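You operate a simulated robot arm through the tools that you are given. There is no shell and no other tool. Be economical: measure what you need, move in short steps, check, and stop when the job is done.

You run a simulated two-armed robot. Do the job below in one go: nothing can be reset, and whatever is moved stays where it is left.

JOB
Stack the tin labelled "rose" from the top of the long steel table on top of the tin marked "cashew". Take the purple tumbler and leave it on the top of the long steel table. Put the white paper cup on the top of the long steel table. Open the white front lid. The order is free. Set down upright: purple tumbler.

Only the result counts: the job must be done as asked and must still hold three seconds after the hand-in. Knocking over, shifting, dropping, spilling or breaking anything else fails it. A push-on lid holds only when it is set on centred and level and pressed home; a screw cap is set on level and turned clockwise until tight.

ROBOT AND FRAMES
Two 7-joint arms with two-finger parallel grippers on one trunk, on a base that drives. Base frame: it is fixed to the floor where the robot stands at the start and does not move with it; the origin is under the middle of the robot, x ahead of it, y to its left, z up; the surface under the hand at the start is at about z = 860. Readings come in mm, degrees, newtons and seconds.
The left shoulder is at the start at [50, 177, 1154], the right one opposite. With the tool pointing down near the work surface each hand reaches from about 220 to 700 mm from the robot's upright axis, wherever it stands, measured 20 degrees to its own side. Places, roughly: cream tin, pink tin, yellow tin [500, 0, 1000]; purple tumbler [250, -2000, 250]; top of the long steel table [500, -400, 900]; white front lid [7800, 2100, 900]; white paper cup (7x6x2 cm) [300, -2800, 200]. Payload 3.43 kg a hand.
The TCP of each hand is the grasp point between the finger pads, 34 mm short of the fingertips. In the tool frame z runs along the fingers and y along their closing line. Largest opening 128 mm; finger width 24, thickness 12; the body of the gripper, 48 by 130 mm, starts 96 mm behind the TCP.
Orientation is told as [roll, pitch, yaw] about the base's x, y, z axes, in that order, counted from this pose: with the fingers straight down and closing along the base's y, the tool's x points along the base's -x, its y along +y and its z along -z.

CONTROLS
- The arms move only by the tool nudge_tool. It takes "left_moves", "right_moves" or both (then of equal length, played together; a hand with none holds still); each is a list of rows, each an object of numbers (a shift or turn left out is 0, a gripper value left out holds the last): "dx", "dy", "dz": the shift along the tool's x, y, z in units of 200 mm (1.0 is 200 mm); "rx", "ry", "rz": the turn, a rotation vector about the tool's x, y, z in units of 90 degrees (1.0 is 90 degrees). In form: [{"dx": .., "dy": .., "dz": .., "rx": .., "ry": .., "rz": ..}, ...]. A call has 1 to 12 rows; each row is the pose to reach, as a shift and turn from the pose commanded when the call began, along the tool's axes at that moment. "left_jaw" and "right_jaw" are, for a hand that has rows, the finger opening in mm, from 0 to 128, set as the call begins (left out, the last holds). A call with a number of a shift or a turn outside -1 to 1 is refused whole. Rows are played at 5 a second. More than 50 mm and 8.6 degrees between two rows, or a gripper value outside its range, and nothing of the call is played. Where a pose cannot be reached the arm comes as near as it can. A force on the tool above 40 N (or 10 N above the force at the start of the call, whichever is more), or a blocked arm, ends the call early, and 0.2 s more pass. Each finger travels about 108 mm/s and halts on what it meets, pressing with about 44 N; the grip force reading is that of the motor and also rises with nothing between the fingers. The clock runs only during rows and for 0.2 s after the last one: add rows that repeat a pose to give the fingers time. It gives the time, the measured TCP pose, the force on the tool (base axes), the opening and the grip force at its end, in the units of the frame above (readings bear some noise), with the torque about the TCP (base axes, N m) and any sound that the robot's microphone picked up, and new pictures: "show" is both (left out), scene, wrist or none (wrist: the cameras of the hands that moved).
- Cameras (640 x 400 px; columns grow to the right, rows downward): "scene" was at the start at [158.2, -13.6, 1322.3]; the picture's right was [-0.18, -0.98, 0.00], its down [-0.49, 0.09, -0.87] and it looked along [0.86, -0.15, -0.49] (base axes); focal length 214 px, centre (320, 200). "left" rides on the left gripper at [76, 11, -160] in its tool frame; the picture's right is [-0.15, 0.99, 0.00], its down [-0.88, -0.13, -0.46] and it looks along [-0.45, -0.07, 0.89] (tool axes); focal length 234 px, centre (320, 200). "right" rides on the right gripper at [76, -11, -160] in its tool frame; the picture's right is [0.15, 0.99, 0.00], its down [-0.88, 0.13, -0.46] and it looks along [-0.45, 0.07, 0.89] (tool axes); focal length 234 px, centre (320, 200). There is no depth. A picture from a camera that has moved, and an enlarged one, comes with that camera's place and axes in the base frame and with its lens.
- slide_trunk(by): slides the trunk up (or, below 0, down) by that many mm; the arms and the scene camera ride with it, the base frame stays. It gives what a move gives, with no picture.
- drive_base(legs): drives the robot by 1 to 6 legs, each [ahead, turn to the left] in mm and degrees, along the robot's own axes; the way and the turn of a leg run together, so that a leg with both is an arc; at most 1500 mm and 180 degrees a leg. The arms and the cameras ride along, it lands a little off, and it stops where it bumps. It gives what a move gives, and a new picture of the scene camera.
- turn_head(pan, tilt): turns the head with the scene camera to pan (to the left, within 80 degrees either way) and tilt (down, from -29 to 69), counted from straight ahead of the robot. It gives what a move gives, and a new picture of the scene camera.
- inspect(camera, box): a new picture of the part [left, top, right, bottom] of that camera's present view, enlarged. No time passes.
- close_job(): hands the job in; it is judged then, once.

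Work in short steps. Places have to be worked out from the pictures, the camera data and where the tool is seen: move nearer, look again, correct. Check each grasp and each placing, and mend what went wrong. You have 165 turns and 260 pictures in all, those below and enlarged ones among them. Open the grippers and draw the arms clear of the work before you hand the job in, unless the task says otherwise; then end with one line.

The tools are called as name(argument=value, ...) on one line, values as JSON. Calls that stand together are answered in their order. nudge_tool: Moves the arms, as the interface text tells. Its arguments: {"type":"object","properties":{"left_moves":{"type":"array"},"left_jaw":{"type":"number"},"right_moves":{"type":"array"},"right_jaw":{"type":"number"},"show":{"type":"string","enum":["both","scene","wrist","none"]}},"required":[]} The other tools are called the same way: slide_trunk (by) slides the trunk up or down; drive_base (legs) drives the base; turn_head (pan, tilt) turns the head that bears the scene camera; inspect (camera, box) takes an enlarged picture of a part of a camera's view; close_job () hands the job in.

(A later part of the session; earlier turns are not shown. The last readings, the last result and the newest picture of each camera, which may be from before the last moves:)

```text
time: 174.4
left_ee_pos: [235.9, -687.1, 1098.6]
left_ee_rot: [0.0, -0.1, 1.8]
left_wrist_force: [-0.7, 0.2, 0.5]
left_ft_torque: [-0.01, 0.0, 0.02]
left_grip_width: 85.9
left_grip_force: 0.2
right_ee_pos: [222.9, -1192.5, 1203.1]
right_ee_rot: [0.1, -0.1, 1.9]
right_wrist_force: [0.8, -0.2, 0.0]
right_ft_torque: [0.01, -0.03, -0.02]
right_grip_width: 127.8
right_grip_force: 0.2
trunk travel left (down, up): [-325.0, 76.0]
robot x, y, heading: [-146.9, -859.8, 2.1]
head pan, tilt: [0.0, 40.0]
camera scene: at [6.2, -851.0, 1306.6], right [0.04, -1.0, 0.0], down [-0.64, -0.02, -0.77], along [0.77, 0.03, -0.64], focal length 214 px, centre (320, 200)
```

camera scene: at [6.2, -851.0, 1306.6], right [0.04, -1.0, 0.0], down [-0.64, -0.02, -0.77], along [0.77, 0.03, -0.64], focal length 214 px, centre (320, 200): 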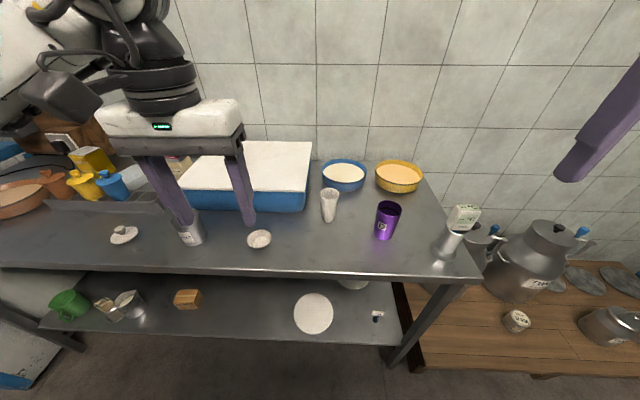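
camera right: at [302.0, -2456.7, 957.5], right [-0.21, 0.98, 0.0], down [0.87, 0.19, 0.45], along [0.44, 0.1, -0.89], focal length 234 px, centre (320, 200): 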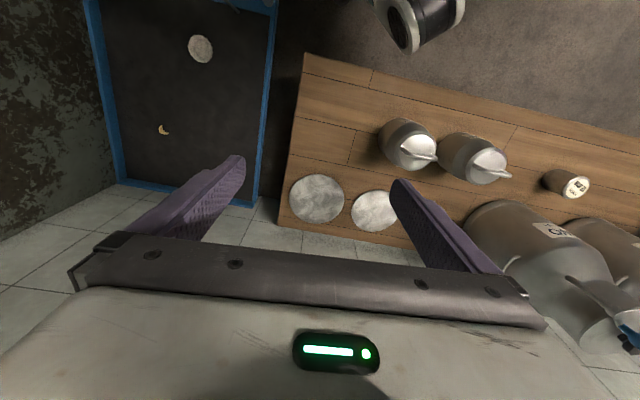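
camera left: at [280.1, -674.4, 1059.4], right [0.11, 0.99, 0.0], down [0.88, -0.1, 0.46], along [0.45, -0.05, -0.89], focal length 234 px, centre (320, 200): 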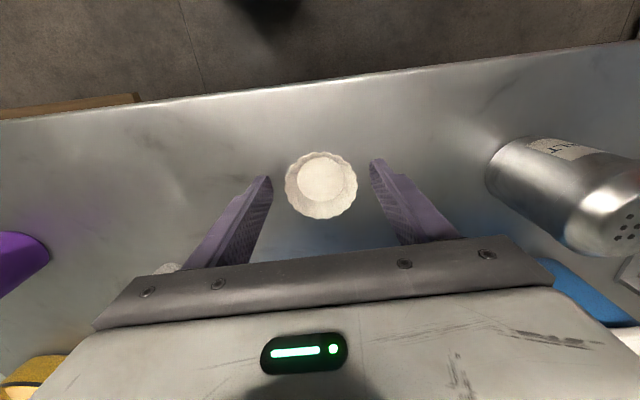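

Cup placed. Now the lid far off at (7800, 2100): I turn left to look for a way there.

drive_base(legs=[[-150, 0], [0, 88]])

turn_head(pan=0, tilt=10)

turn_head(pan=-50, tilt=10)

```text
time: 179.5
left_ee_pos: [-461.8, -478.0, 1098.8]
left_ee_rot: [-0.2, -0.1, 90.7]
left_wrist_force: [-0.2, -0.6, 0.2]
left_ft_torque: [0.02, 0.02, -0.02]
left_grip_width: 85.9
left_grip_force: 0.0
right_ee_pos: [42.6, -500.6, 1201.9]
right_ee_rot: [0.0, 0.0, 90.8]
right_wrist_force: [-0.5, -0.4, 0.0]
right_ft_torque: [0.0, -0.05, -0.05]
right_grip_width: 128.1
right_grip_force: 0.1
trunk travel left (down, up): [-325.0, 76.0]
robot x, y, heading: [-296.4, -866.3, 91.2]
head pan, tilt: [0.0, 40.0]
camera scene: at [-302.4, -708.0, 1306.4], right [1.0, 0.02, 0.0], down [0.01, -0.64, -0.77], along [-0.01, 0.77, -0.64], focal length 214 px, centre (320, 200)
```

scene: 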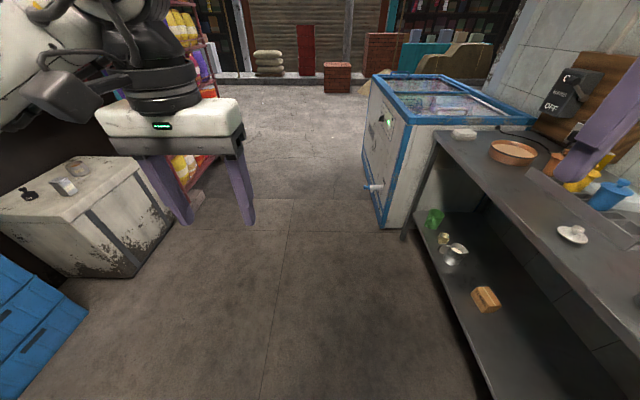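

```text
time: 180.5
left_ee_pos: [-462.7, -479.6, 1098.2]
left_ee_rot: [-0.2, -0.1, 90.8]
left_wrist_force: [-0.4, -0.4, 0.1]
left_ft_torque: [0.01, 0.04, 0.03]
left_grip_width: 86.3
left_grip_force: 0.1
right_ee_pos: [42.2, -501.2, 1201.5]
right_ee_rot: [0.1, 0.0, 90.8]
right_wrist_force: [-0.2, 0.3, 0.6]
right_ft_torque: [-0.01, 0.01, 0.0]
right_grip_width: 128.0
right_grip_force: 0.2
trunk travel left (down, up): [-325.0, 76.0]
robot x, y, heading: [-297.3, -861.0, 91.2]
head pan, tilt: [0.0, 10.0]
camera scene: at [-302.4, -700.0, 1354.1], right [1.0, 0.02, 0.0], down [0.0, -0.17, -0.98], along [-0.02, 0.98, -0.17], focal length 214 px, centre (320, 200)
```

scene: 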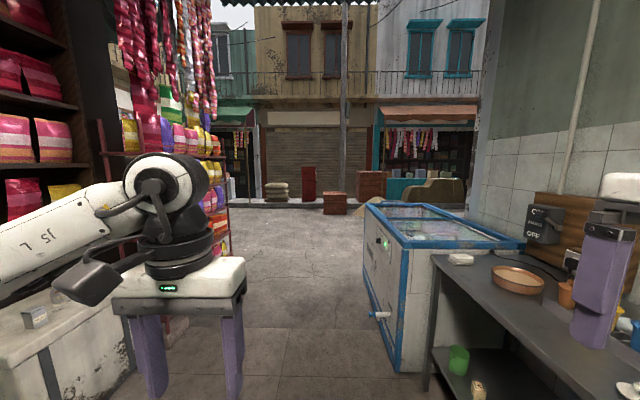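

```text
time: 181.7
left_ee_pos: [-461.9, -478.2, 1097.1]
left_ee_rot: [-0.2, -0.1, 90.7]
left_wrist_force: [0.0, 0.5, -0.3]
left_ft_torque: [-0.01, -0.02, -0.01]
left_grip_width: 85.9
left_grip_force: 0.0
right_ee_pos: [41.7, -500.7, 1201.5]
right_ee_rot: [0.1, -0.1, 90.8]
right_wrist_force: [0.2, 0.0, -0.8]
right_ft_torque: [0.02, -0.01, 0.0]
right_grip_width: 128.0
right_grip_force: 0.1
trunk travel left (down, up): [-325.0, 76.0]
robot x, y, heading: [-296.0, -865.4, 91.1]
head pan, tilt: [-50.0, 10.0]
camera scene: at [-230.6, -731.8, 1354.1], right [0.66, -0.75, 0.0], down [-0.13, -0.11, -0.98], along [0.74, 0.65, -0.17], focal length 214 px, centre (320, 200)
```

scene: 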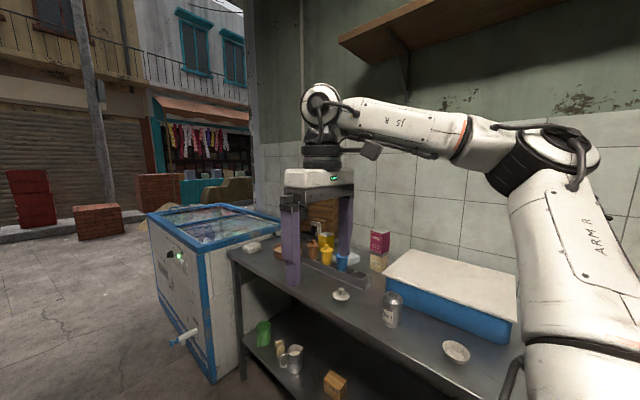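

The room opens to a street toward +y, between the freezer (x≥200) and shelving at the left. I drive out to y≈2150 and then look along +x.

drive_base(legs=[[1500, 0], [1500, 0]])

turn_head(pan=-75, tilt=10)

```text
time: 196.2
left_ee_pos: [-457.3, 2543.6, 1098.0]
left_ee_rot: [-0.1, -0.1, 88.9]
left_wrist_force: [0.0, -0.7, -1.2]
left_ft_torque: [0.0, -0.01, -0.01]
left_grip_width: 86.2
left_grip_force: 0.0
right_ee_pos: [46.7, 2505.2, 1201.7]
right_ee_rot: [0.1, 0.0, 89.0]
right_wrist_force: [0.0, 1.1, 0.1]
right_ft_torque: [0.01, 0.01, 0.01]
right_grip_width: 128.2
right_grip_force: 0.1
trunk travel left (down, up): [-325.0, 76.0]
robot x, y, heading: [-305.6, 2152.3, 89.0]
head pan, tilt: [-50.0, 10.0]
camera scene: at [-233.2, 2282.3, 1354.1], right [0.63, -0.77, 0.0], down [-0.13, -0.11, -0.98], along [0.76, 0.62, -0.17], focal length 214 px, centre (320, 200)
```

scene: 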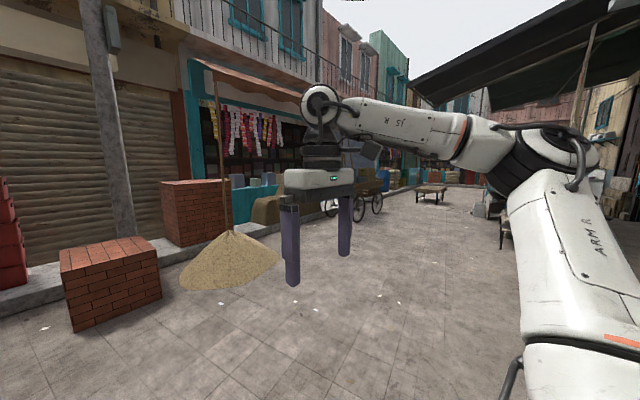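

```text
time: 197.1
left_ee_pos: [-456.2, 2542.2, 1098.5]
left_ee_rot: [-0.2, -0.2, 89.0]
left_wrist_force: [0.5, 0.6, 0.0]
left_ft_torque: [0.01, -0.02, -0.01]
left_grip_width: 85.9
left_grip_force: 0.2
right_ee_pos: [47.2, 2505.3, 1202.4]
right_ee_rot: [0.1, 0.0, 89.1]
right_wrist_force: [-0.6, 0.0, -0.5]
right_ft_torque: [0.0, -0.02, 0.02]
right_grip_width: 127.9
right_grip_force: 0.0
trunk travel left (down, up): [-325.0, 76.0]
robot x, y, heading: [-306.7, 2155.8, 89.4]
head pan, tilt: [-75.0, 10.0]
camera scene: at [-215.1, 2246.3, 1354.1], right [0.25, -0.97, 0.0], down [-0.17, -0.04, -0.98], along [0.95, 0.24, -0.17], focal length 214 px, centre (320, 200)
```

scene: 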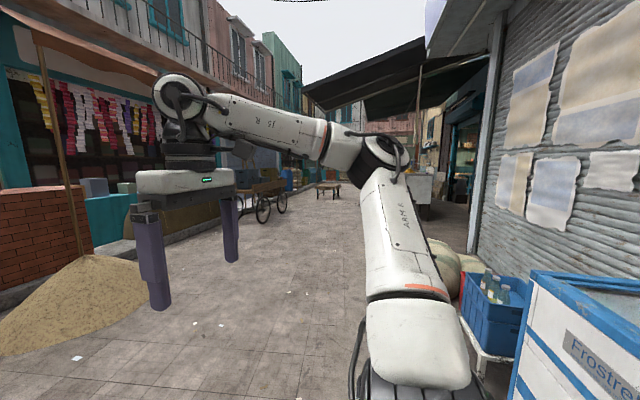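

Street is clear ahead in +x. I go 450 mm further out and turn right to face along the street.

drive_base(legs=[[450, 0], [0, -88]])

turn_head(pan=0, tilt=12)

inspect(camera="scene", box=[240, 120, 480, 270])

```text
time: 203.6
left_ee_pos: [88.5, 2762.6, 1097.8]
left_ee_rot: [-0.1, -0.1, 0.2]
left_wrist_force: [0.6, 0.0, -0.5]
left_ft_torque: [0.0, 0.02, 0.04]
left_grip_width: 86.2
left_grip_force: 0.0
right_ee_pos: [60.7, 2258.2, 1202.3]
right_ee_rot: [0.1, 0.0, 0.3]
right_wrist_force: [0.4, -0.3, -1.5]
right_ft_torque: [-0.04, 0.01, 0.01]
right_grip_width: 128.1
right_grip_force: 0.0
trunk travel left (down, up): [-325.0, 76.0]
robot x, y, heading: [-301.8, 2603.3, 0.4]
head pan, tilt: [-75.0, 10.0]
camera scene: at [-206.2, 2515.9, 1354.1], right [-0.96, -0.27, 0.0], down [-0.05, 0.17, -0.98], along [0.26, -0.95, -0.17], focal length 214 px, centre (320, 200)
```

scene: 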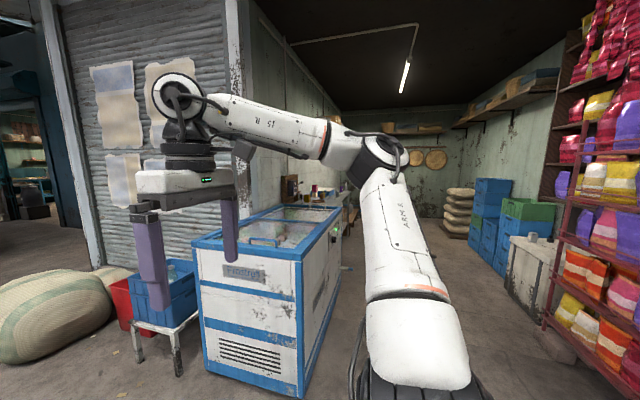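

```text
time: 205.1
left_ee_pos: [88.0, 2762.9, 1097.8]
left_ee_rot: [-0.1, -0.2, 0.2]
left_wrist_force: [0.1, -0.2, -0.6]
left_ft_torque: [0.0, 0.01, 0.02]
left_grip_width: 86.0
left_grip_force: 0.2
right_ee_pos: [60.8, 2258.6, 1202.2]
right_ee_rot: [0.1, 0.0, 0.2]
right_wrist_force: [0.0, 0.1, 0.2]
right_ft_torque: [-0.01, 0.02, -0.01]
right_grip_width: 128.0
right_grip_force: 0.1
trunk travel left (down, up): [-325.0, 76.0]
robot x, y, heading: [-297.2, 2604.2, 0.7]
head pan, tilt: [0.0, 12.0]
camera scene: at [-137.9, 2606.4, 1350.9], right [0.01, -1.0, 0.0], down [-0.21, 0.0, -0.98], along [0.98, 0.01, -0.21], focal length 214 px, centre (320, 200)
```

scene: 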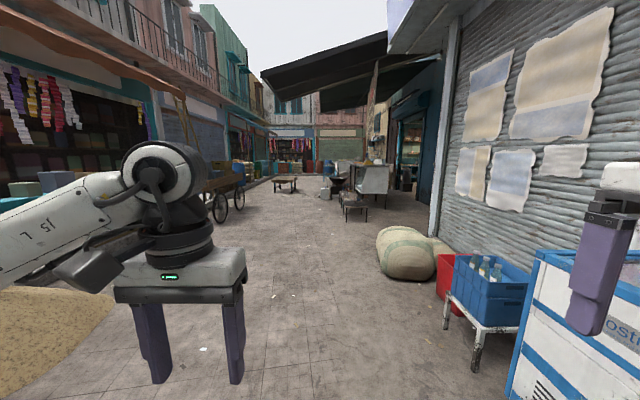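

```text
2.67 times, centred on (360, 195) of scene
camera zoom: at [-137.9, 2606.4, 1350.9], right [0.01, -1.0, 0.0], down [-0.21, 0.0, -0.98], along [0.98, 0.01, -0.21], focal length 572 px, centre (213, 213)
```

zoom: 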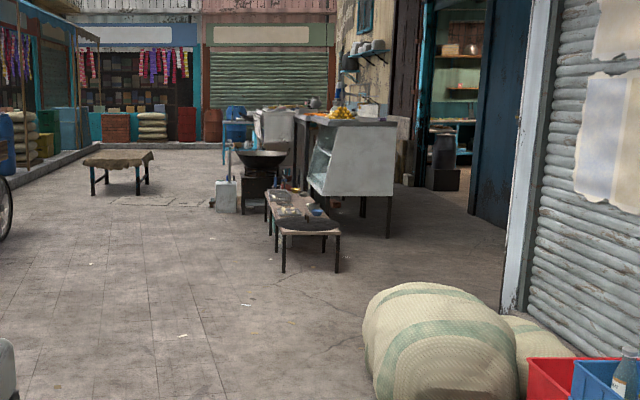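

The target seems to be the white chest beyond the food stall. I drive along the street, drifting slightly left to y≈3000 to pass the stove and can.

drive_base(legs=[[0, 4.5], [1500, 0], [1500, 0], [1500, 0]])

inspect(camera="scene", box=[260, 100, 560, 300])

```text
time: 227.1
left_ee_pos: [4571.8, 3244.1, 1098.3]
left_ee_rot: [-0.1, -0.1, 5.3]
left_wrist_force: [-0.3, 0.0, 0.1]
left_ft_torque: [0.03, -0.01, -0.05]
left_grip_width: 86.1
left_grip_force: 0.1
right_ee_pos: [4589.6, 2737.8, 1202.1]
right_ee_rot: [0.1, -0.1, 5.4]
right_wrist_force: [-0.4, 0.3, 1.0]
right_ft_torque: [0.0, 0.02, -0.01]
right_grip_width: 127.7
right_grip_force: 0.0
trunk travel left (down, up): [-325.0, 76.0]
robot x, y, heading: [4198.0, 3052.2, 5.6]
head pan, tilt: [0.0, 12.0]
camera scene: at [4361.3, 3068.3, 1350.9], right [0.1, -1.0, 0.0], down [-0.21, -0.02, -0.98], along [0.97, 0.1, -0.21], focal length 214 px, centre (320, 200)
```

scene: 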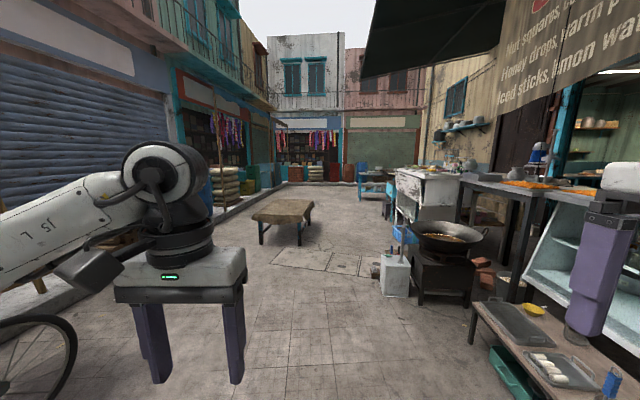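

```text
2.00 times, centred on (410, 200) of scene
camera zoom: at [4361.3, 3068.3, 1350.9], right [0.1, -1.0, 0.0], down [-0.21, -0.02, -0.98], along [0.97, 0.1, -0.21], focal length 429 px, centre (140, 200)
```

zoom: 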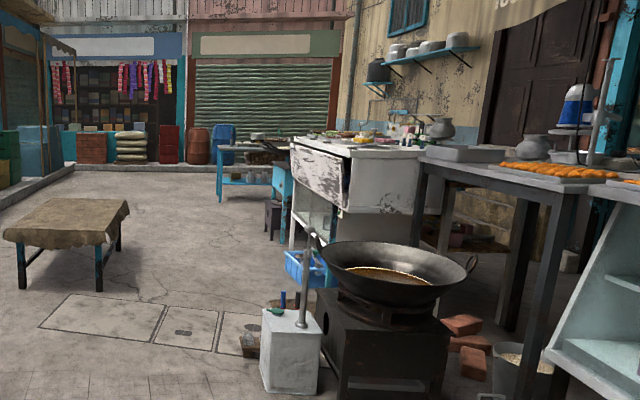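

The white counter behind the wok has a white hinged panel on its street side. I drive on to x≈6900 at y≈3050 and look at it.

drive_base(legs=[[0, -5.6], [1400, 0], [1300, 0]])

turn_head(pan=-50, tilt=20)

```text
time: 240.8
left_ee_pos: [7310.6, 3180.8, 1098.0]
left_ee_rot: [-0.1, -0.1, -1.1]
left_wrist_force: [0.1, 0.0, -0.1]
left_ft_torque: [-0.01, 0.04, -0.05]
left_grip_width: 86.1
left_grip_force: 0.1
right_ee_pos: [7270.1, 2677.4, 1202.1]
right_ee_rot: [0.1, 0.0, -1.2]
right_wrist_force: [0.0, 0.2, 0.5]
right_ft_torque: [-0.02, 0.0, -0.01]
right_grip_width: 127.8
right_grip_force: 0.1
trunk travel left (down, up): [-325.0, 76.0]
robot x, y, heading: [6914.9, 3033.9, -1.0]
head pan, tilt: [0.0, 12.0]
camera scene: at [7080.4, 3030.1, 1350.9], right [-0.01, -1.0, 0.0], down [-0.21, 0.0, -0.98], along [0.98, -0.01, -0.21], focal length 214 px, centre (320, 200)
```

scene: 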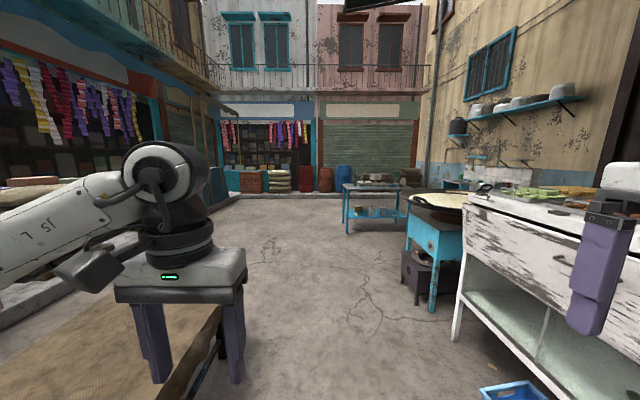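

```text
time: 242.0
left_ee_pos: [7310.4, 3180.5, 1097.0]
left_ee_rot: [-0.1, -0.1, -1.1]
left_wrist_force: [-0.6, 0.0, 0.3]
left_ft_torque: [-0.01, 0.0, -0.01]
left_grip_width: 86.1
left_grip_force: 0.1
right_ee_pos: [7270.8, 2676.8, 1202.5]
right_ee_rot: [0.2, 0.0, -1.2]
right_wrist_force: [-0.4, 0.0, -0.6]
right_ft_torque: [0.01, 0.02, -0.02]
right_grip_width: 128.2
right_grip_force: 0.1
trunk travel left (down, up): [-325.0, 76.0]
robot x, y, heading: [6920.8, 3029.8, -0.7]
head pan, tilt: [-50.0, 20.0]
camera scene: at [7045.9, 2959.3, 1337.9], right [-0.77, -0.63, 0.0], down [-0.22, 0.26, -0.94], along [0.59, -0.73, -0.34], focal length 214 px, centre (320, 200)
```

scene: 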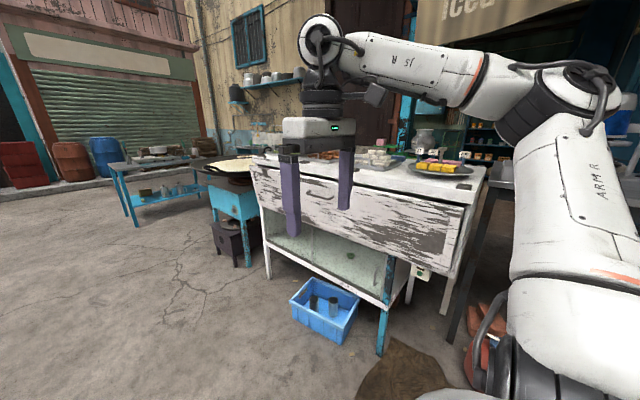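

The lid is the broad white flap with a loop handle on the street side. I drive to x≈7650 and turn to face it.

drive_base(legs=[[730, 0], [0, -89.3]])

turn_head(pan=0, tilt=35)

```text
time: 249.9
left_ee_pos: [7807.0, 2627.5, 1099.3]
left_ee_rot: [-0.2, 0.0, -91.6]
left_wrist_force: [0.1, -0.2, 0.1]
left_ft_torque: [-0.02, -0.02, 0.05]
left_grip_width: 86.1
left_grip_force: 0.1
right_ee_pos: [7302.7, 2670.9, 1201.8]
right_ee_rot: [0.1, -0.1, -91.5]
right_wrist_force: [-0.8, -0.4, -1.0]
right_ft_torque: [0.0, -0.01, 0.02]
right_grip_width: 127.9
right_grip_force: 0.1
trunk travel left (down, up): [-325.0, 76.0]
robot x, y, heading: [7652.7, 3019.0, -91.2]
head pan, tilt: [-50.0, 20.0]
camera scene: at [7582.6, 2895.1, 1337.9], right [-0.63, 0.78, 0.0], down [0.27, 0.21, -0.94], along [-0.73, -0.59, -0.34], focal length 214 px, centre (320, 200)
```

scene: 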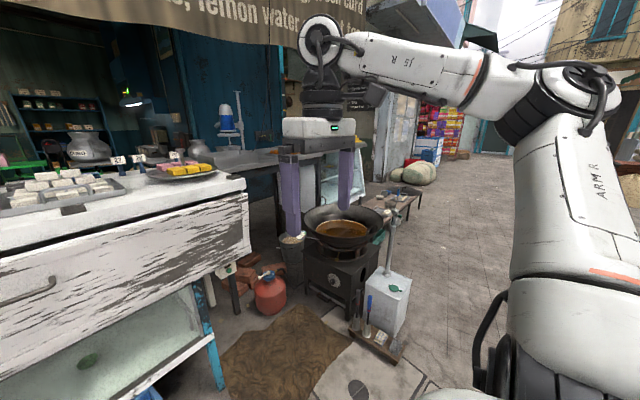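

```text
time: 251.1
left_ee_pos: [7806.9, 2628.7, 1097.5]
left_ee_rot: [-0.2, -0.1, -91.4]
left_wrist_force: [0.7, 0.5, -0.2]
left_ft_torque: [-0.01, 0.0, -0.02]
left_grip_width: 86.3
left_grip_force: 0.0
right_ee_pos: [7302.8, 2669.6, 1202.3]
right_ee_rot: [0.0, 0.1, -91.4]
right_wrist_force: [-0.4, 0.0, 0.5]
right_ft_torque: [0.02, 0.03, -0.02]
right_grip_width: 128.1
right_grip_force: 0.1
trunk travel left (down, up): [-325.0, 76.0]
robot x, y, heading: [7658.5, 3015.9, -90.6]
head pan, tilt: [0.0, 35.0]
camera scene: at [7653.4, 2865.5, 1314.0], right [-1.0, 0.02, 0.0], down [0.01, 0.57, -0.82], along [-0.02, -0.82, -0.57], focal length 214 px, centre (320, 200)
```

scene: 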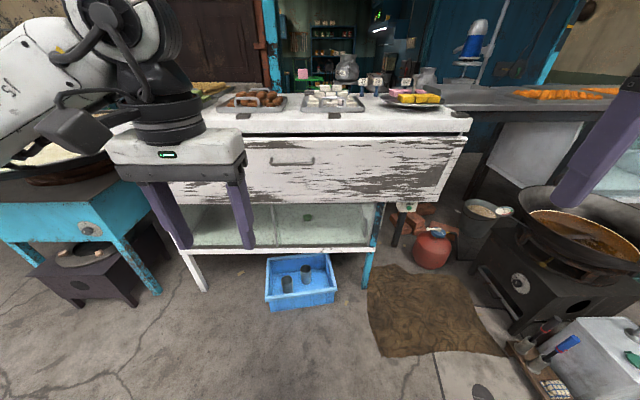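

I see the flap with a bar handle near its top. I zoom in for details of handle and hinges.

inspect(camera="scene", box=[230, 90, 480, 210])

inspect(camera="scene", box=[255, 135, 335, 185])

```text
2.56 times, centred on (355, 150) of scene
camera zoom: at [7653.4, 2865.5, 1314.0], right [-1.0, 0.02, 0.0], down [0.01, 0.57, -0.82], along [-0.02, -0.82, -0.57], focal length 549 px, centre (230, 328)
```

zoom: 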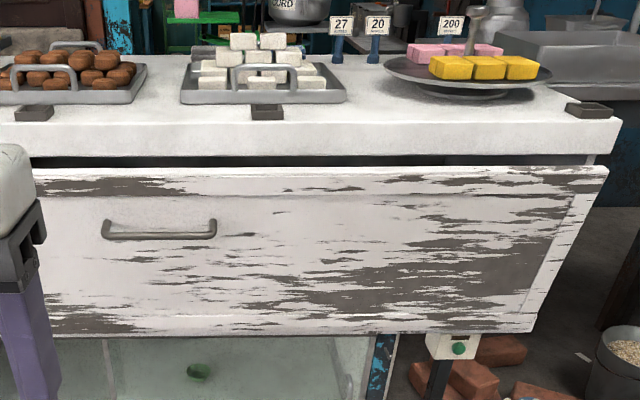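

```text
8.00 times, centred on (295, 160) of scene
camera zoom: at [7653.4, 2865.5, 1314.0], right [-1.0, 0.02, 0.0], down [0.01, 0.57, -0.82], along [-0.02, -0.82, -0.57], focal length 1716 px, centre (520, 520)
```

zoom: 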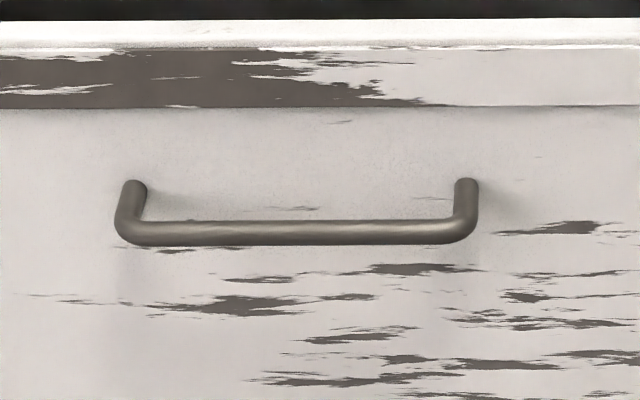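

The bar handle is at about (7743, 2120, 965), in the upper part of a panel about z 750–1030, so it likely drops down on a bottom hinge. I drive 215 mm closer, then tip the left gripper to point forward.

drive_base(legs=[[215, 0.8]])

nudge_tool(left_moves=[{"ry": -0.09, "dx": -0.04}, {"ry": -0.18, "dx": -0.08}, {"ry": -0.27, "dx": -0.12}, {"ry": -0.36, "dx": -0.16}, {"ry": -0.45, "dx": -0.2}, {"ry": -0.54, "dx": -0.24}, {"ry": -0.63, "dx": -0.28}, {"ry": -0.72, "dx": -0.32}, {"ry": -0.81, "dx": -0.36}, {"ry": -0.9, "dx": -0.4}, {"ry": -0.99, "dx": -0.44}, {"ry": -1.0, "dx": -0.45}], left_jaw=60, show="scene")

```text
time: 252.7
left_ee_pos: [7809.1, 2416.4, 1097.7]
left_ee_rot: [-0.2, -0.1, -90.7]
left_wrist_force: [-1.0, -0.8, 0.1]
left_ft_torque: [0.03, -0.01, 0.04]
left_grip_width: 86.2
left_grip_force: 0.0
right_ee_pos: [7304.0, 2451.5, 1202.3]
right_ee_rot: [0.1, 0.0, -90.9]
right_wrist_force: [-0.5, 0.0, -0.1]
right_ft_torque: [0.05, 0.03, 0.02]
right_grip_width: 127.7
right_grip_force: 0.0
trunk travel left (down, up): [-325.0, 76.0]
robot x, y, heading: [7654.8, 2807.3, -90.4]
head pan, tilt: [0.0, 35.0]
camera scene: at [7652.7, 2651.2, 1313.9], right [-1.0, 0.01, 0.0], down [0.0, 0.57, -0.82], along [-0.01, -0.82, -0.57], focal length 214 px, centre (320, 200)
```

scene: 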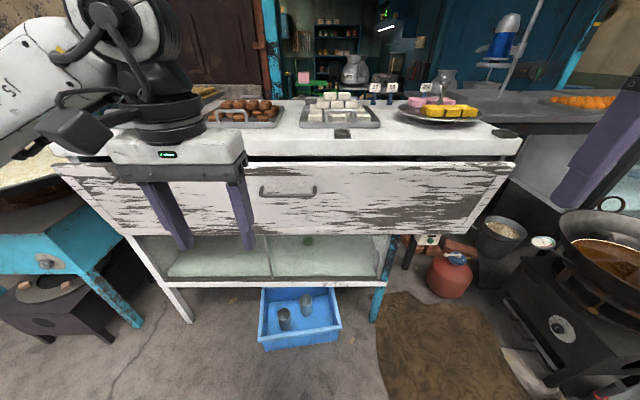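

```text
time: 255.3
left_ee_pos: [7795.3, 2321.8, 1101.2]
left_ee_rot: [-106.1, -89.8, 15.6]
left_wrist_force: [0.1, -0.8, 0.1]
left_ft_torque: [0.0, 0.01, 0.0]
left_grip_width: 59.9
left_grip_force: 0.2
left hand out of reach, approached as far as the arm can: row 8, 9, 10, 11, 12
right_ee_pos: [7305.6, 2451.3, 1202.9]
right_ee_rot: [0.1, 0.0, -90.7]
right_wrist_force: [-0.4, -1.2, 0.2]
right_ft_torque: [0.01, -0.01, -0.02]
right_grip_width: 128.0
right_grip_force: 0.1
trunk travel left (down, up): [-325.0, 76.0]
robot x, y, heading: [7652.4, 2810.5, -90.5]
head pan, tilt: [0.0, 35.0]
camera scene: at [7653.5, 2651.2, 1313.9], right [-1.0, 0.01, 0.0], down [0.0, 0.57, -0.82], along [-0.01, -0.82, -0.57], focal length 214 px, centre (320, 200)
```

scene: 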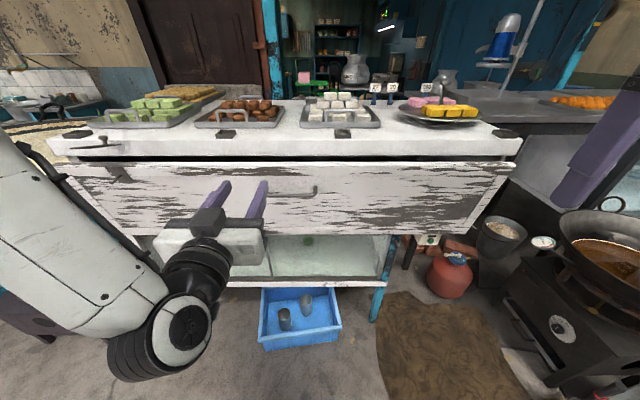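

The gripper now points forward. I zoom on the panel's left side for hinges and on the handle for a new fix from this closer view.

inspect(camera="scene", box=[40, 110, 240, 235])

inspect(camera="scene", box=[180, 140, 360, 240])

```text
3.20 times, centred on (140, 172) of scene
camera zoom: at [7653.5, 2651.2, 1313.9], right [-1.0, 0.01, 0.0], down [0.0, 0.57, -0.82], along [-0.01, -0.82, -0.57], focal length 686 px, centre (896, 288)
```

zoom: 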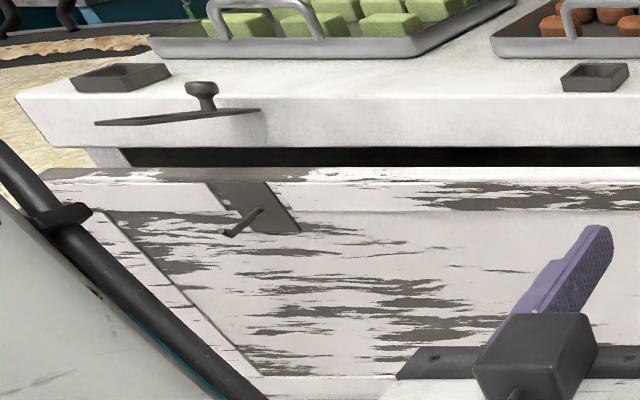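

```text
3.56 times, centred on (270, 190) of scene
camera zoom: at [7653.5, 2651.2, 1313.9], right [-1.0, 0.01, 0.0], down [0.0, 0.57, -0.82], along [-0.01, -0.82, -0.57], focal length 763 px, centre (498, 236)
```

zoom: 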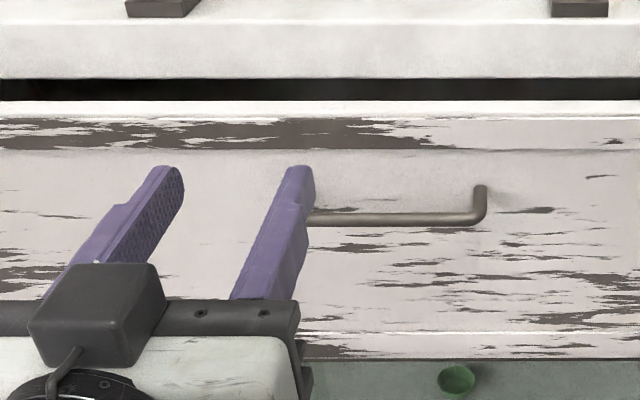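

There seems to be a latch-like part at the panel's left top. I pan the head to see it better.

turn_head(pan=35, tilt=30)

inspect(camera="scene", box=[200, 140, 360, 240])

```text
time: 256.3
left_ee_pos: [7793.7, 2322.4, 1101.2]
left_ee_rot: [-94.5, -89.8, 4.0]
left_wrist_force: [-0.4, -0.1, -0.7]
left_ft_torque: [-0.02, -0.02, 0.02]
left_grip_width: 60.2
left_grip_force: 0.2
right_ee_pos: [7304.6, 2451.3, 1201.2]
right_ee_rot: [0.1, 0.0, -90.8]
right_wrist_force: [0.9, 0.3, -0.4]
right_ft_torque: [-0.01, 0.01, -0.02]
right_grip_width: 128.0
right_grip_force: 0.0
trunk travel left (down, up): [-325.0, 76.0]
robot x, y, heading: [7650.5, 2809.0, -90.4]
head pan, tilt: [35.0, 30.0]
camera scene: at [7704.6, 2665.5, 1321.8], right [-0.82, -0.57, 0.0], down [-0.28, 0.41, -0.87], along [0.49, -0.71, -0.5], focal length 214 px, centre (320, 200)
```

scene: 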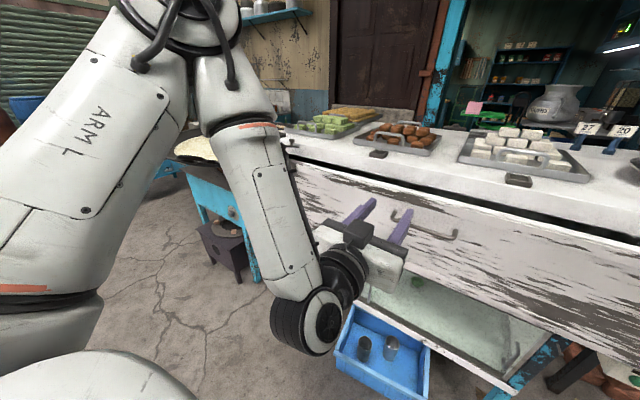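

```text
4.00 times, centred on (280, 190) of scene
camera zoom: at [7704.6, 2665.5, 1321.8], right [-0.82, -0.57, 0.0], down [-0.28, 0.41, -0.87], along [0.49, -0.71, -0.5], focal length 858 px, centre (480, 240)
```

zoom: 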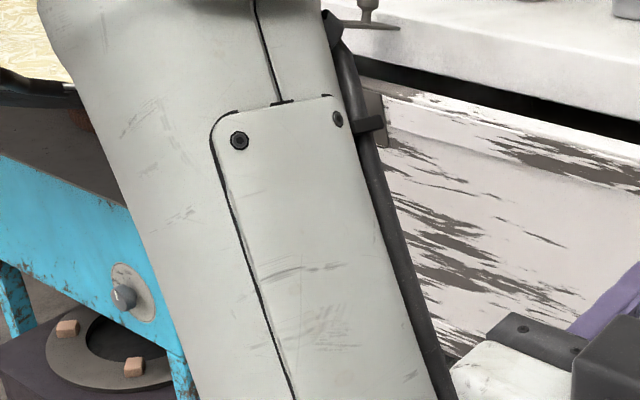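

Fix from two views: bar handle spans x 7664–7815 at y≈2156, z≈980. I roll the gripper 90° so it closes vertically, and line it up in front of the bar at z≈980.

nudge_tool(left_moves=[{"rz": 0.09, "dx": 0.05, "dy": -0.03}, {"rz": 0.18, "dx": 0.1, "dy": -0.06}, {"rz": 0.27, "dx": 0.15, "dy": -0.09}, {"rz": 0.36, "dx": 0.2, "dy": -0.12}, {"rz": 0.45, "dx": 0.25, "dy": -0.15}, {"rz": 0.54, "dx": 0.3, "dy": -0.18}, {"rz": 0.63, "dx": 0.35, "dy": -0.21}, {"rz": 0.72, "dx": 0.4, "dy": -0.24}, {"rz": 0.81, "dx": 0.45, "dy": -0.27}, {"rz": 0.9, "dx": 0.5, "dy": -0.3}, {"rz": 0.99, "dx": 0.55, "dy": -0.32}, {"rz": 1.0, "dx": 0.59, "dy": -0.32}], show="both")

```text
time: 258.9
left_ee_pos: [7729.3, 2323.3, 983.7]
left_ee_rot: [90.1, 0.0, 179.3]
left_wrist_force: [0.3, -0.7, -0.3]
left_ft_torque: [0.01, 0.04, -0.03]
left_grip_width: 60.1
left_grip_force: 0.0
right_ee_pos: [7304.2, 2452.2, 1201.8]
right_ee_rot: [0.0, -0.1, -90.8]
right_wrist_force: [-0.9, 0.4, 0.2]
right_ft_torque: [0.03, -0.02, 0.01]
right_grip_width: 127.8
right_grip_force: 0.0
trunk travel left (down, up): [-325.0, 76.0]
robot x, y, heading: [7652.2, 2804.8, -90.2]
head pan, tilt: [35.0, 30.0]
camera scene: at [7704.8, 2665.4, 1321.8], right [-0.82, -0.57, 0.0], down [-0.28, 0.41, -0.87], along [0.49, -0.71, -0.5], focal length 214 px, centre (320, 200)
camera left: at [7807.0, 2482.1, 995.5], right [-0.15, 0.0, 0.99], down [-0.88, 0.47, -0.13], along [-0.46, -0.88, -0.06], focal length 234 px, centre (320, 200)
```

scene: 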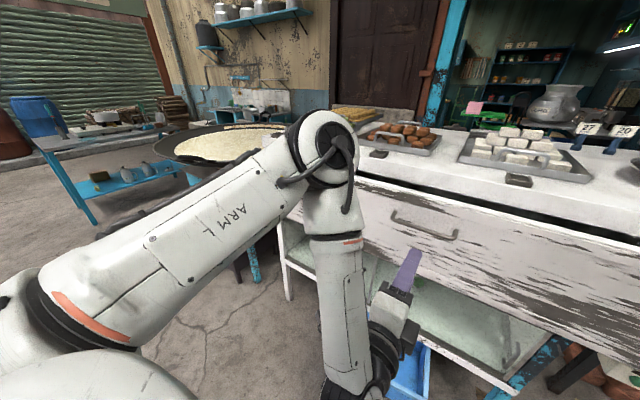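
left: 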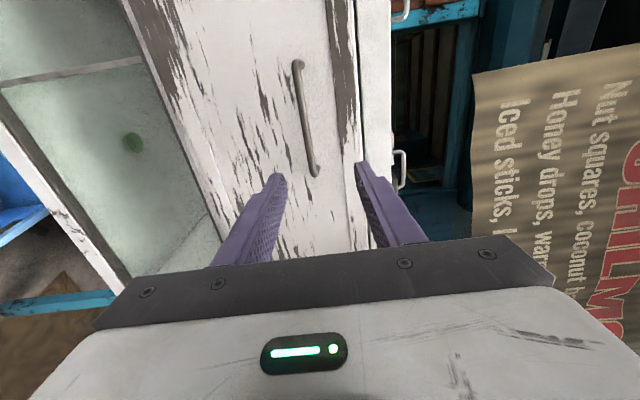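

The gripper is horizontal in front of the bar (bar at z≈970). I advance 85 mm and check alignment.

nudge_tool(left_moves=[{"dy": -0.03, "dx": 0.03, "dz": 0.12}, {"dy": -0.06, "dx": 0.06, "dz": 0.24}, {"dy": -0.06, "dx": 0.06, "dz": 0.36}, {"dy": -0.06, "dx": 0.06, "dz": 0.42}, {"dy": -0.06, "dx": 0.06, "dz": 0.42}], show="both")

```text
time: 260.1
left_ee_pos: [7709.4, 2255.7, 991.4]
left_ee_rot: [90.1, 0.0, 179.5]
left_wrist_force: [-1.2, -0.1, -0.8]
left_ft_torque: [-0.01, -0.01, -0.02]
left_grip_width: 60.0
left_grip_force: 0.2
left hand out of reach, approached as far as the arm can: row 1, 2, 3, 4, 5
right_ee_pos: [7303.7, 2453.7, 1200.7]
right_ee_rot: [0.1, -0.2, -90.8]
right_wrist_force: [0.5, -0.5, 0.0]
right_ft_torque: [-0.04, -0.02, 0.0]
right_grip_width: 127.9
right_grip_force: 0.1
trunk travel left (down, up): [-325.0, 76.0]
robot x, y, heading: [7654.5, 2807.6, -90.5]
head pan, tilt: [35.0, 30.0]
camera scene: at [7704.6, 2665.5, 1321.8], right [-0.82, -0.57, 0.0], down [-0.28, 0.41, -0.87], along [0.49, -0.71, -0.5], focal length 214 px, centre (320, 200)
camera left: at [7787.2, 2414.6, 1002.6], right [-0.14, 0.0, 0.99], down [-0.88, 0.46, -0.13], along [-0.46, -0.89, -0.07], focal length 234 px, centre (320, 200)
```

scene: 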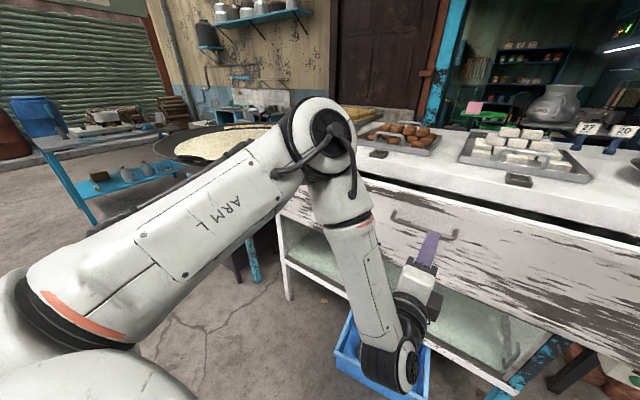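
left: 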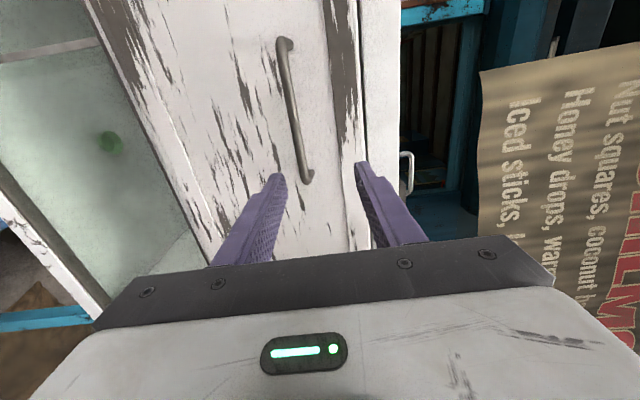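

The arm is at its limit here. I retract the hand 160 mm, then drive the base 140 mm closer.

nudge_tool(left_moves=[{"dz": -0.2}, {"dz": -0.4}, {"dz": -0.6}, {"dz": -0.8}, {"dz": -0.8}], show="none")

drive_base(legs=[[140, 0]])

nudge_tool(left_moves=[{}], show="wrist")

```text
time: 261.5
left_ee_pos: [7738.7, 2375.0, 1007.2]
left_ee_rot: [88.5, -2.5, -175.7]
left_wrist_force: [-0.5, 0.4, 0.7]
left_ft_torque: [0.0, -0.01, 0.01]
left_grip_width: 60.2
left_grip_force: 0.2
left hand out of reach, approached as far as the arm can: row 4, 5
right_ee_pos: [7304.3, 2452.0, 1203.1]
right_ee_rot: [0.0, -0.2, -90.8]
right_wrist_force: [0.0, 0.2, 0.4]
right_ft_torque: [0.02, -0.03, 0.01]
right_grip_width: 127.7
right_grip_force: 0.0
trunk travel left (down, up): [-325.0, 76.0]
robot x, y, heading: [7652.8, 2808.4, -90.5]
head pan, tilt: [35.0, 30.0]
stopped in row 5 (left hand): the arm was blocked; the commanded pose is now the measured one
```

```text
time: 262.9
left_ee_pos: [7737.6, 2235.6, 1007.7]
left_ee_rot: [88.5, -2.4, -175.6]
left_wrist_force: [0.5, -0.5, 0.1]
left_ft_torque: [0.04, -0.03, -0.04]
left_grip_width: 60.1
left_grip_force: 0.0
right_ee_pos: [7303.3, 2312.6, 1201.2]
right_ee_rot: [0.1, 0.0, -90.7]
right_wrist_force: [-0.8, 0.0, 0.4]
right_ft_torque: [0.03, 0.0, 0.02]
right_grip_width: 128.3
right_grip_force: 0.1
trunk travel left (down, up): [-325.0, 76.0]
robot x, y, heading: [7657.3, 2669.9, -90.2]
head pan, tilt: [35.0, 30.0]
camera scene: at [7703.8, 2525.3, 1321.7], right [-0.82, -0.57, 0.0], down [-0.28, 0.41, -0.87], along [0.49, -0.71, -0.5], focal length 214 px, centre (320, 200)
```

scene: 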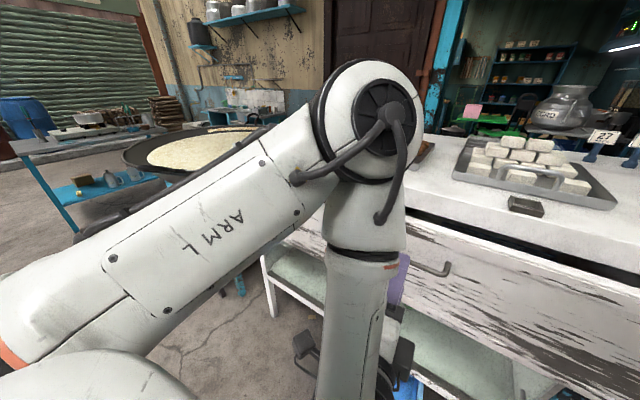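

```text
time: 263.2
left_ee_pos: [7738.2, 2236.7, 1007.5]
left_ee_rot: [88.6, -2.6, -175.6]
left_wrist_force: [0.1, 1.1, -0.4]
left_ft_torque: [-0.02, 0.01, 0.0]
left_grip_width: 59.9
left_grip_force: 0.1
right_ee_pos: [7304.1, 2311.6, 1201.3]
right_ee_rot: [0.1, -0.1, -90.7]
right_wrist_force: [0.6, 0.5, -0.3]
right_ft_torque: [0.03, -0.02, 0.02]
right_grip_width: 128.4
right_grip_force: 0.0
trunk travel left (down, up): [-325.0, 76.0]
robot x, y, heading: [7652.0, 2669.3, -90.3]
head pan, tilt: [35.0, 30.0]
camera left: at [7802.8, 2401.3, 1019.5], right [-0.1, -0.03, 0.99], down [-0.92, 0.39, -0.08], along [-0.38, -0.92, -0.07], focal length 234 px, centre (320, 200)
```

left: 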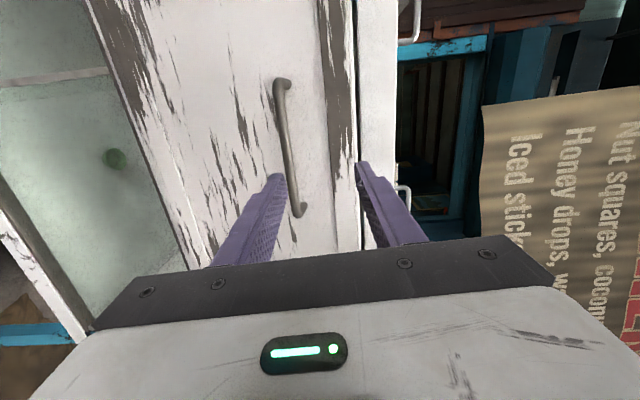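

From all views the bar is best put at y≈2125, z≈964. I lower 42 mm and advance 50 mm, then check before the final approach.

nudge_tool(left_moves=[{"dy": -0.1, "dx": -0.01, "dz": 0.05}, {"dy": -0.21, "dx": -0.02, "dz": 0.1}, {"dy": -0.21, "dx": -0.02, "dz": 0.18}, {"dy": -0.21, "dx": -0.02, "dz": 0.25}, {"dy": -0.21, "dx": -0.02, "dz": 0.25}], show="both")

```text
time: 264.4
left_ee_pos: [7737.0, 2189.6, 966.1]
left_ee_rot: [88.5, -2.3, -175.7]
left_wrist_force: [-0.3, -0.2, 0.7]
left_ft_torque: [0.02, -0.02, 0.0]
left_grip_width: 60.1
left_grip_force: 0.0
left hand out of reach, approached as far as the arm can: row 2
right_ee_pos: [7303.1, 2312.2, 1202.7]
right_ee_rot: [0.2, -0.2, -90.7]
right_wrist_force: [0.4, 0.4, -0.4]
right_ft_torque: [-0.03, -0.02, -0.02]
right_grip_width: 128.2
right_grip_force: 0.1
trunk travel left (down, up): [-325.0, 76.0]
robot x, y, heading: [7654.4, 2667.3, -90.3]
head pan, tilt: [35.0, 30.0]
camera scene: at [7703.8, 2526.1, 1321.8], right [-0.82, -0.57, 0.0], down [-0.28, 0.41, -0.87], along [0.49, -0.71, -0.5], focal length 214 px, centre (320, 200)
camera left: at [7800.6, 2352.9, 976.4], right [-0.1, -0.03, 0.99], down [-0.92, 0.39, -0.08], along [-0.39, -0.92, -0.07], focal length 234 px, centre (320, 200)
```

scene: 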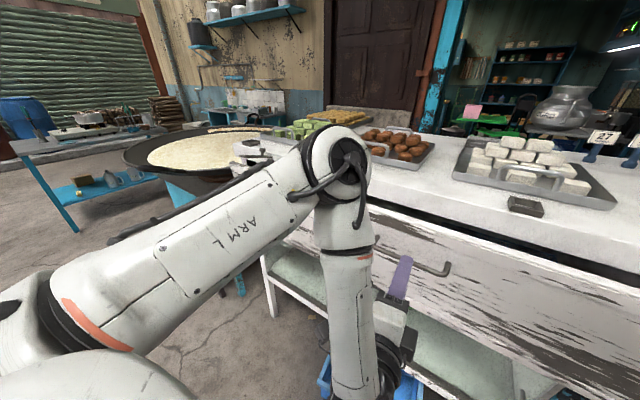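
left: 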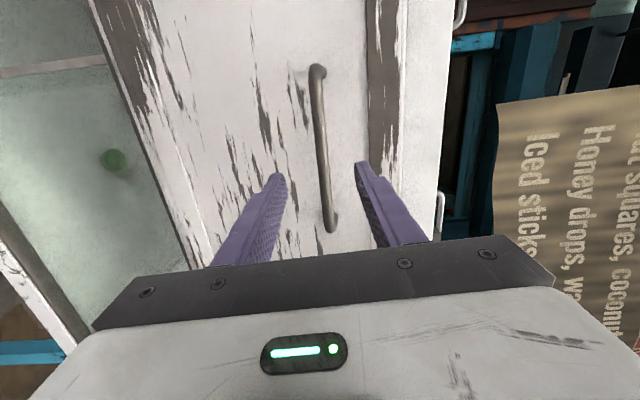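

The bar is centred between the fingertips, at y≈2124. I advance 48 mm in small steps and then close.

nudge_tool(left_moves=[{"dz": 0.08, "dx": -0.006, "dy": 0.01}, {"dz": 0.16, "dx": -0.012, "dy": 0.01}, {"dz": 0.24, "dx": -0.018, "dy": 0.01}, {"dz": 0.24, "dx": -0.018, "dy": 0.01}], show="wrist")

```text
time: 265.4
left_ee_pos: [7736.2, 2139.1, 965.5]
left_ee_rot: [88.5, -2.4, -175.7]
left_wrist_force: [-0.9, -1.2, -0.7]
left_ft_torque: [0.0, 0.01, -0.04]
left_grip_width: 60.0
left_grip_force: 0.0
right_ee_pos: [7303.1, 2312.1, 1202.6]
right_ee_rot: [0.2, -0.1, -90.8]
right_wrist_force: [0.1, -0.5, -0.6]
right_ft_torque: [0.0, -0.01, -0.01]
right_grip_width: 128.0
right_grip_force: 0.0
trunk travel left (down, up): [-325.0, 76.0]
robot x, y, heading: [7656.8, 2669.6, -90.2]
head pan, tilt: [35.0, 30.0]
camera left: at [7800.3, 2304.5, 977.3], right [-0.1, -0.03, 0.99], down [-0.92, 0.39, -0.08], along [-0.39, -0.92, -0.07], focal length 234 px, centre (320, 200)
```

left: 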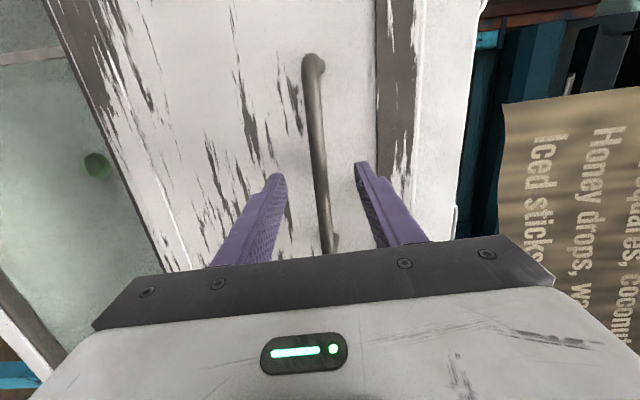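

The bar lies between the fingers without contact. I close.

nudge_tool(left_moves=[{}, {}, {}, {}], left_jaw=2, show="wrist")

```text
time: 266.4
left_ee_pos: [7735.6, 2141.1, 967.1]
left_ee_rot: [88.8, -2.4, -175.6]
left_wrist_force: [0.5, 1.8, 7.6]
left_ft_torque: [-0.17, -1.21, 0.14]
left_grip_width: 12.6
left_grip_force: 45.1
right_ee_pos: [7304.0, 2313.3, 1202.8]
right_ee_rot: [0.1, -0.1, -90.8]
right_wrist_force: [0.2, -0.5, -0.2]
right_ft_torque: [0.0, 0.03, 0.02]
right_grip_width: 128.1
right_grip_force: 0.1
trunk travel left (down, up): [-325.0, 76.0]
robot x, y, heading: [7653.1, 2667.1, -90.3]
head pan, tilt: [35.0, 30.0]
camera left: at [7800.4, 2305.3, 978.0], right [-0.1, -0.03, 0.99], down [-0.92, 0.39, -0.08], along [-0.39, -0.92, -0.07], focal length 234 px, centre (320, 200)
```

left: 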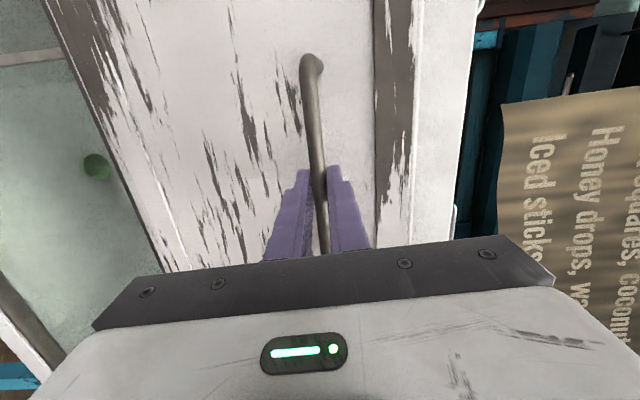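

Firm grip on the bar (12.6 mm). I pull outward 30 mm (dropping ~6 mm as for a bottom hinge) and read the forces.

nudge_tool(left_moves=[{"dz": -0.03, "dy": -0.005}, {"dz": -0.06, "dy": -0.01}, {"dz": -0.1, "dy": -0.02}, {"dz": -0.15, "dy": -0.03}, {"dz": -0.15, "dy": -0.03}], show="wrist")

```text
time: 267.6
left_ee_pos: [7736.1, 2167.7, 955.8]
left_ee_rot: [87.9, -2.3, -175.5]
left_wrist_force: [10.2, -7.7, -23.5]
left_ft_torque: [0.28, -1.12, 0.05]
left_grip_width: 12.5
left_grip_force: 45.2
right_ee_pos: [7303.8, 2309.5, 1201.4]
right_ee_rot: [0.0, 0.1, -90.7]
right_wrist_force: [-0.4, 0.0, -0.8]
right_ft_torque: [0.0, 0.03, 0.03]
right_grip_width: 127.9
right_grip_force: 0.0
trunk travel left (down, up): [-325.0, 76.0]
robot x, y, heading: [7653.0, 2672.2, -90.4]
head pan, tilt: [35.0, 30.0]
camera left: at [7799.9, 2333.3, 969.0], right [-0.1, -0.04, 0.99], down [-0.92, 0.39, -0.08], along [-0.38, -0.92, -0.08], focal length 234 px, centre (320, 200)
```

left: 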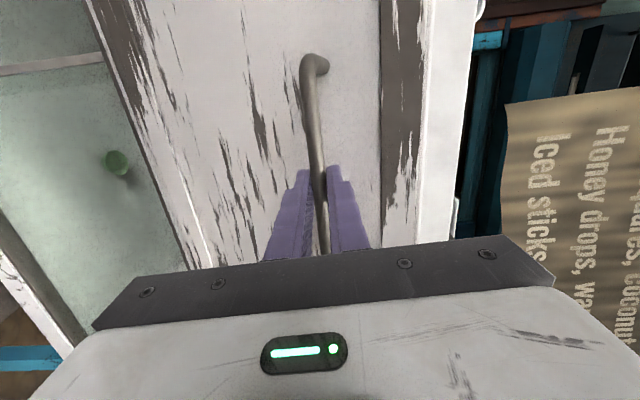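

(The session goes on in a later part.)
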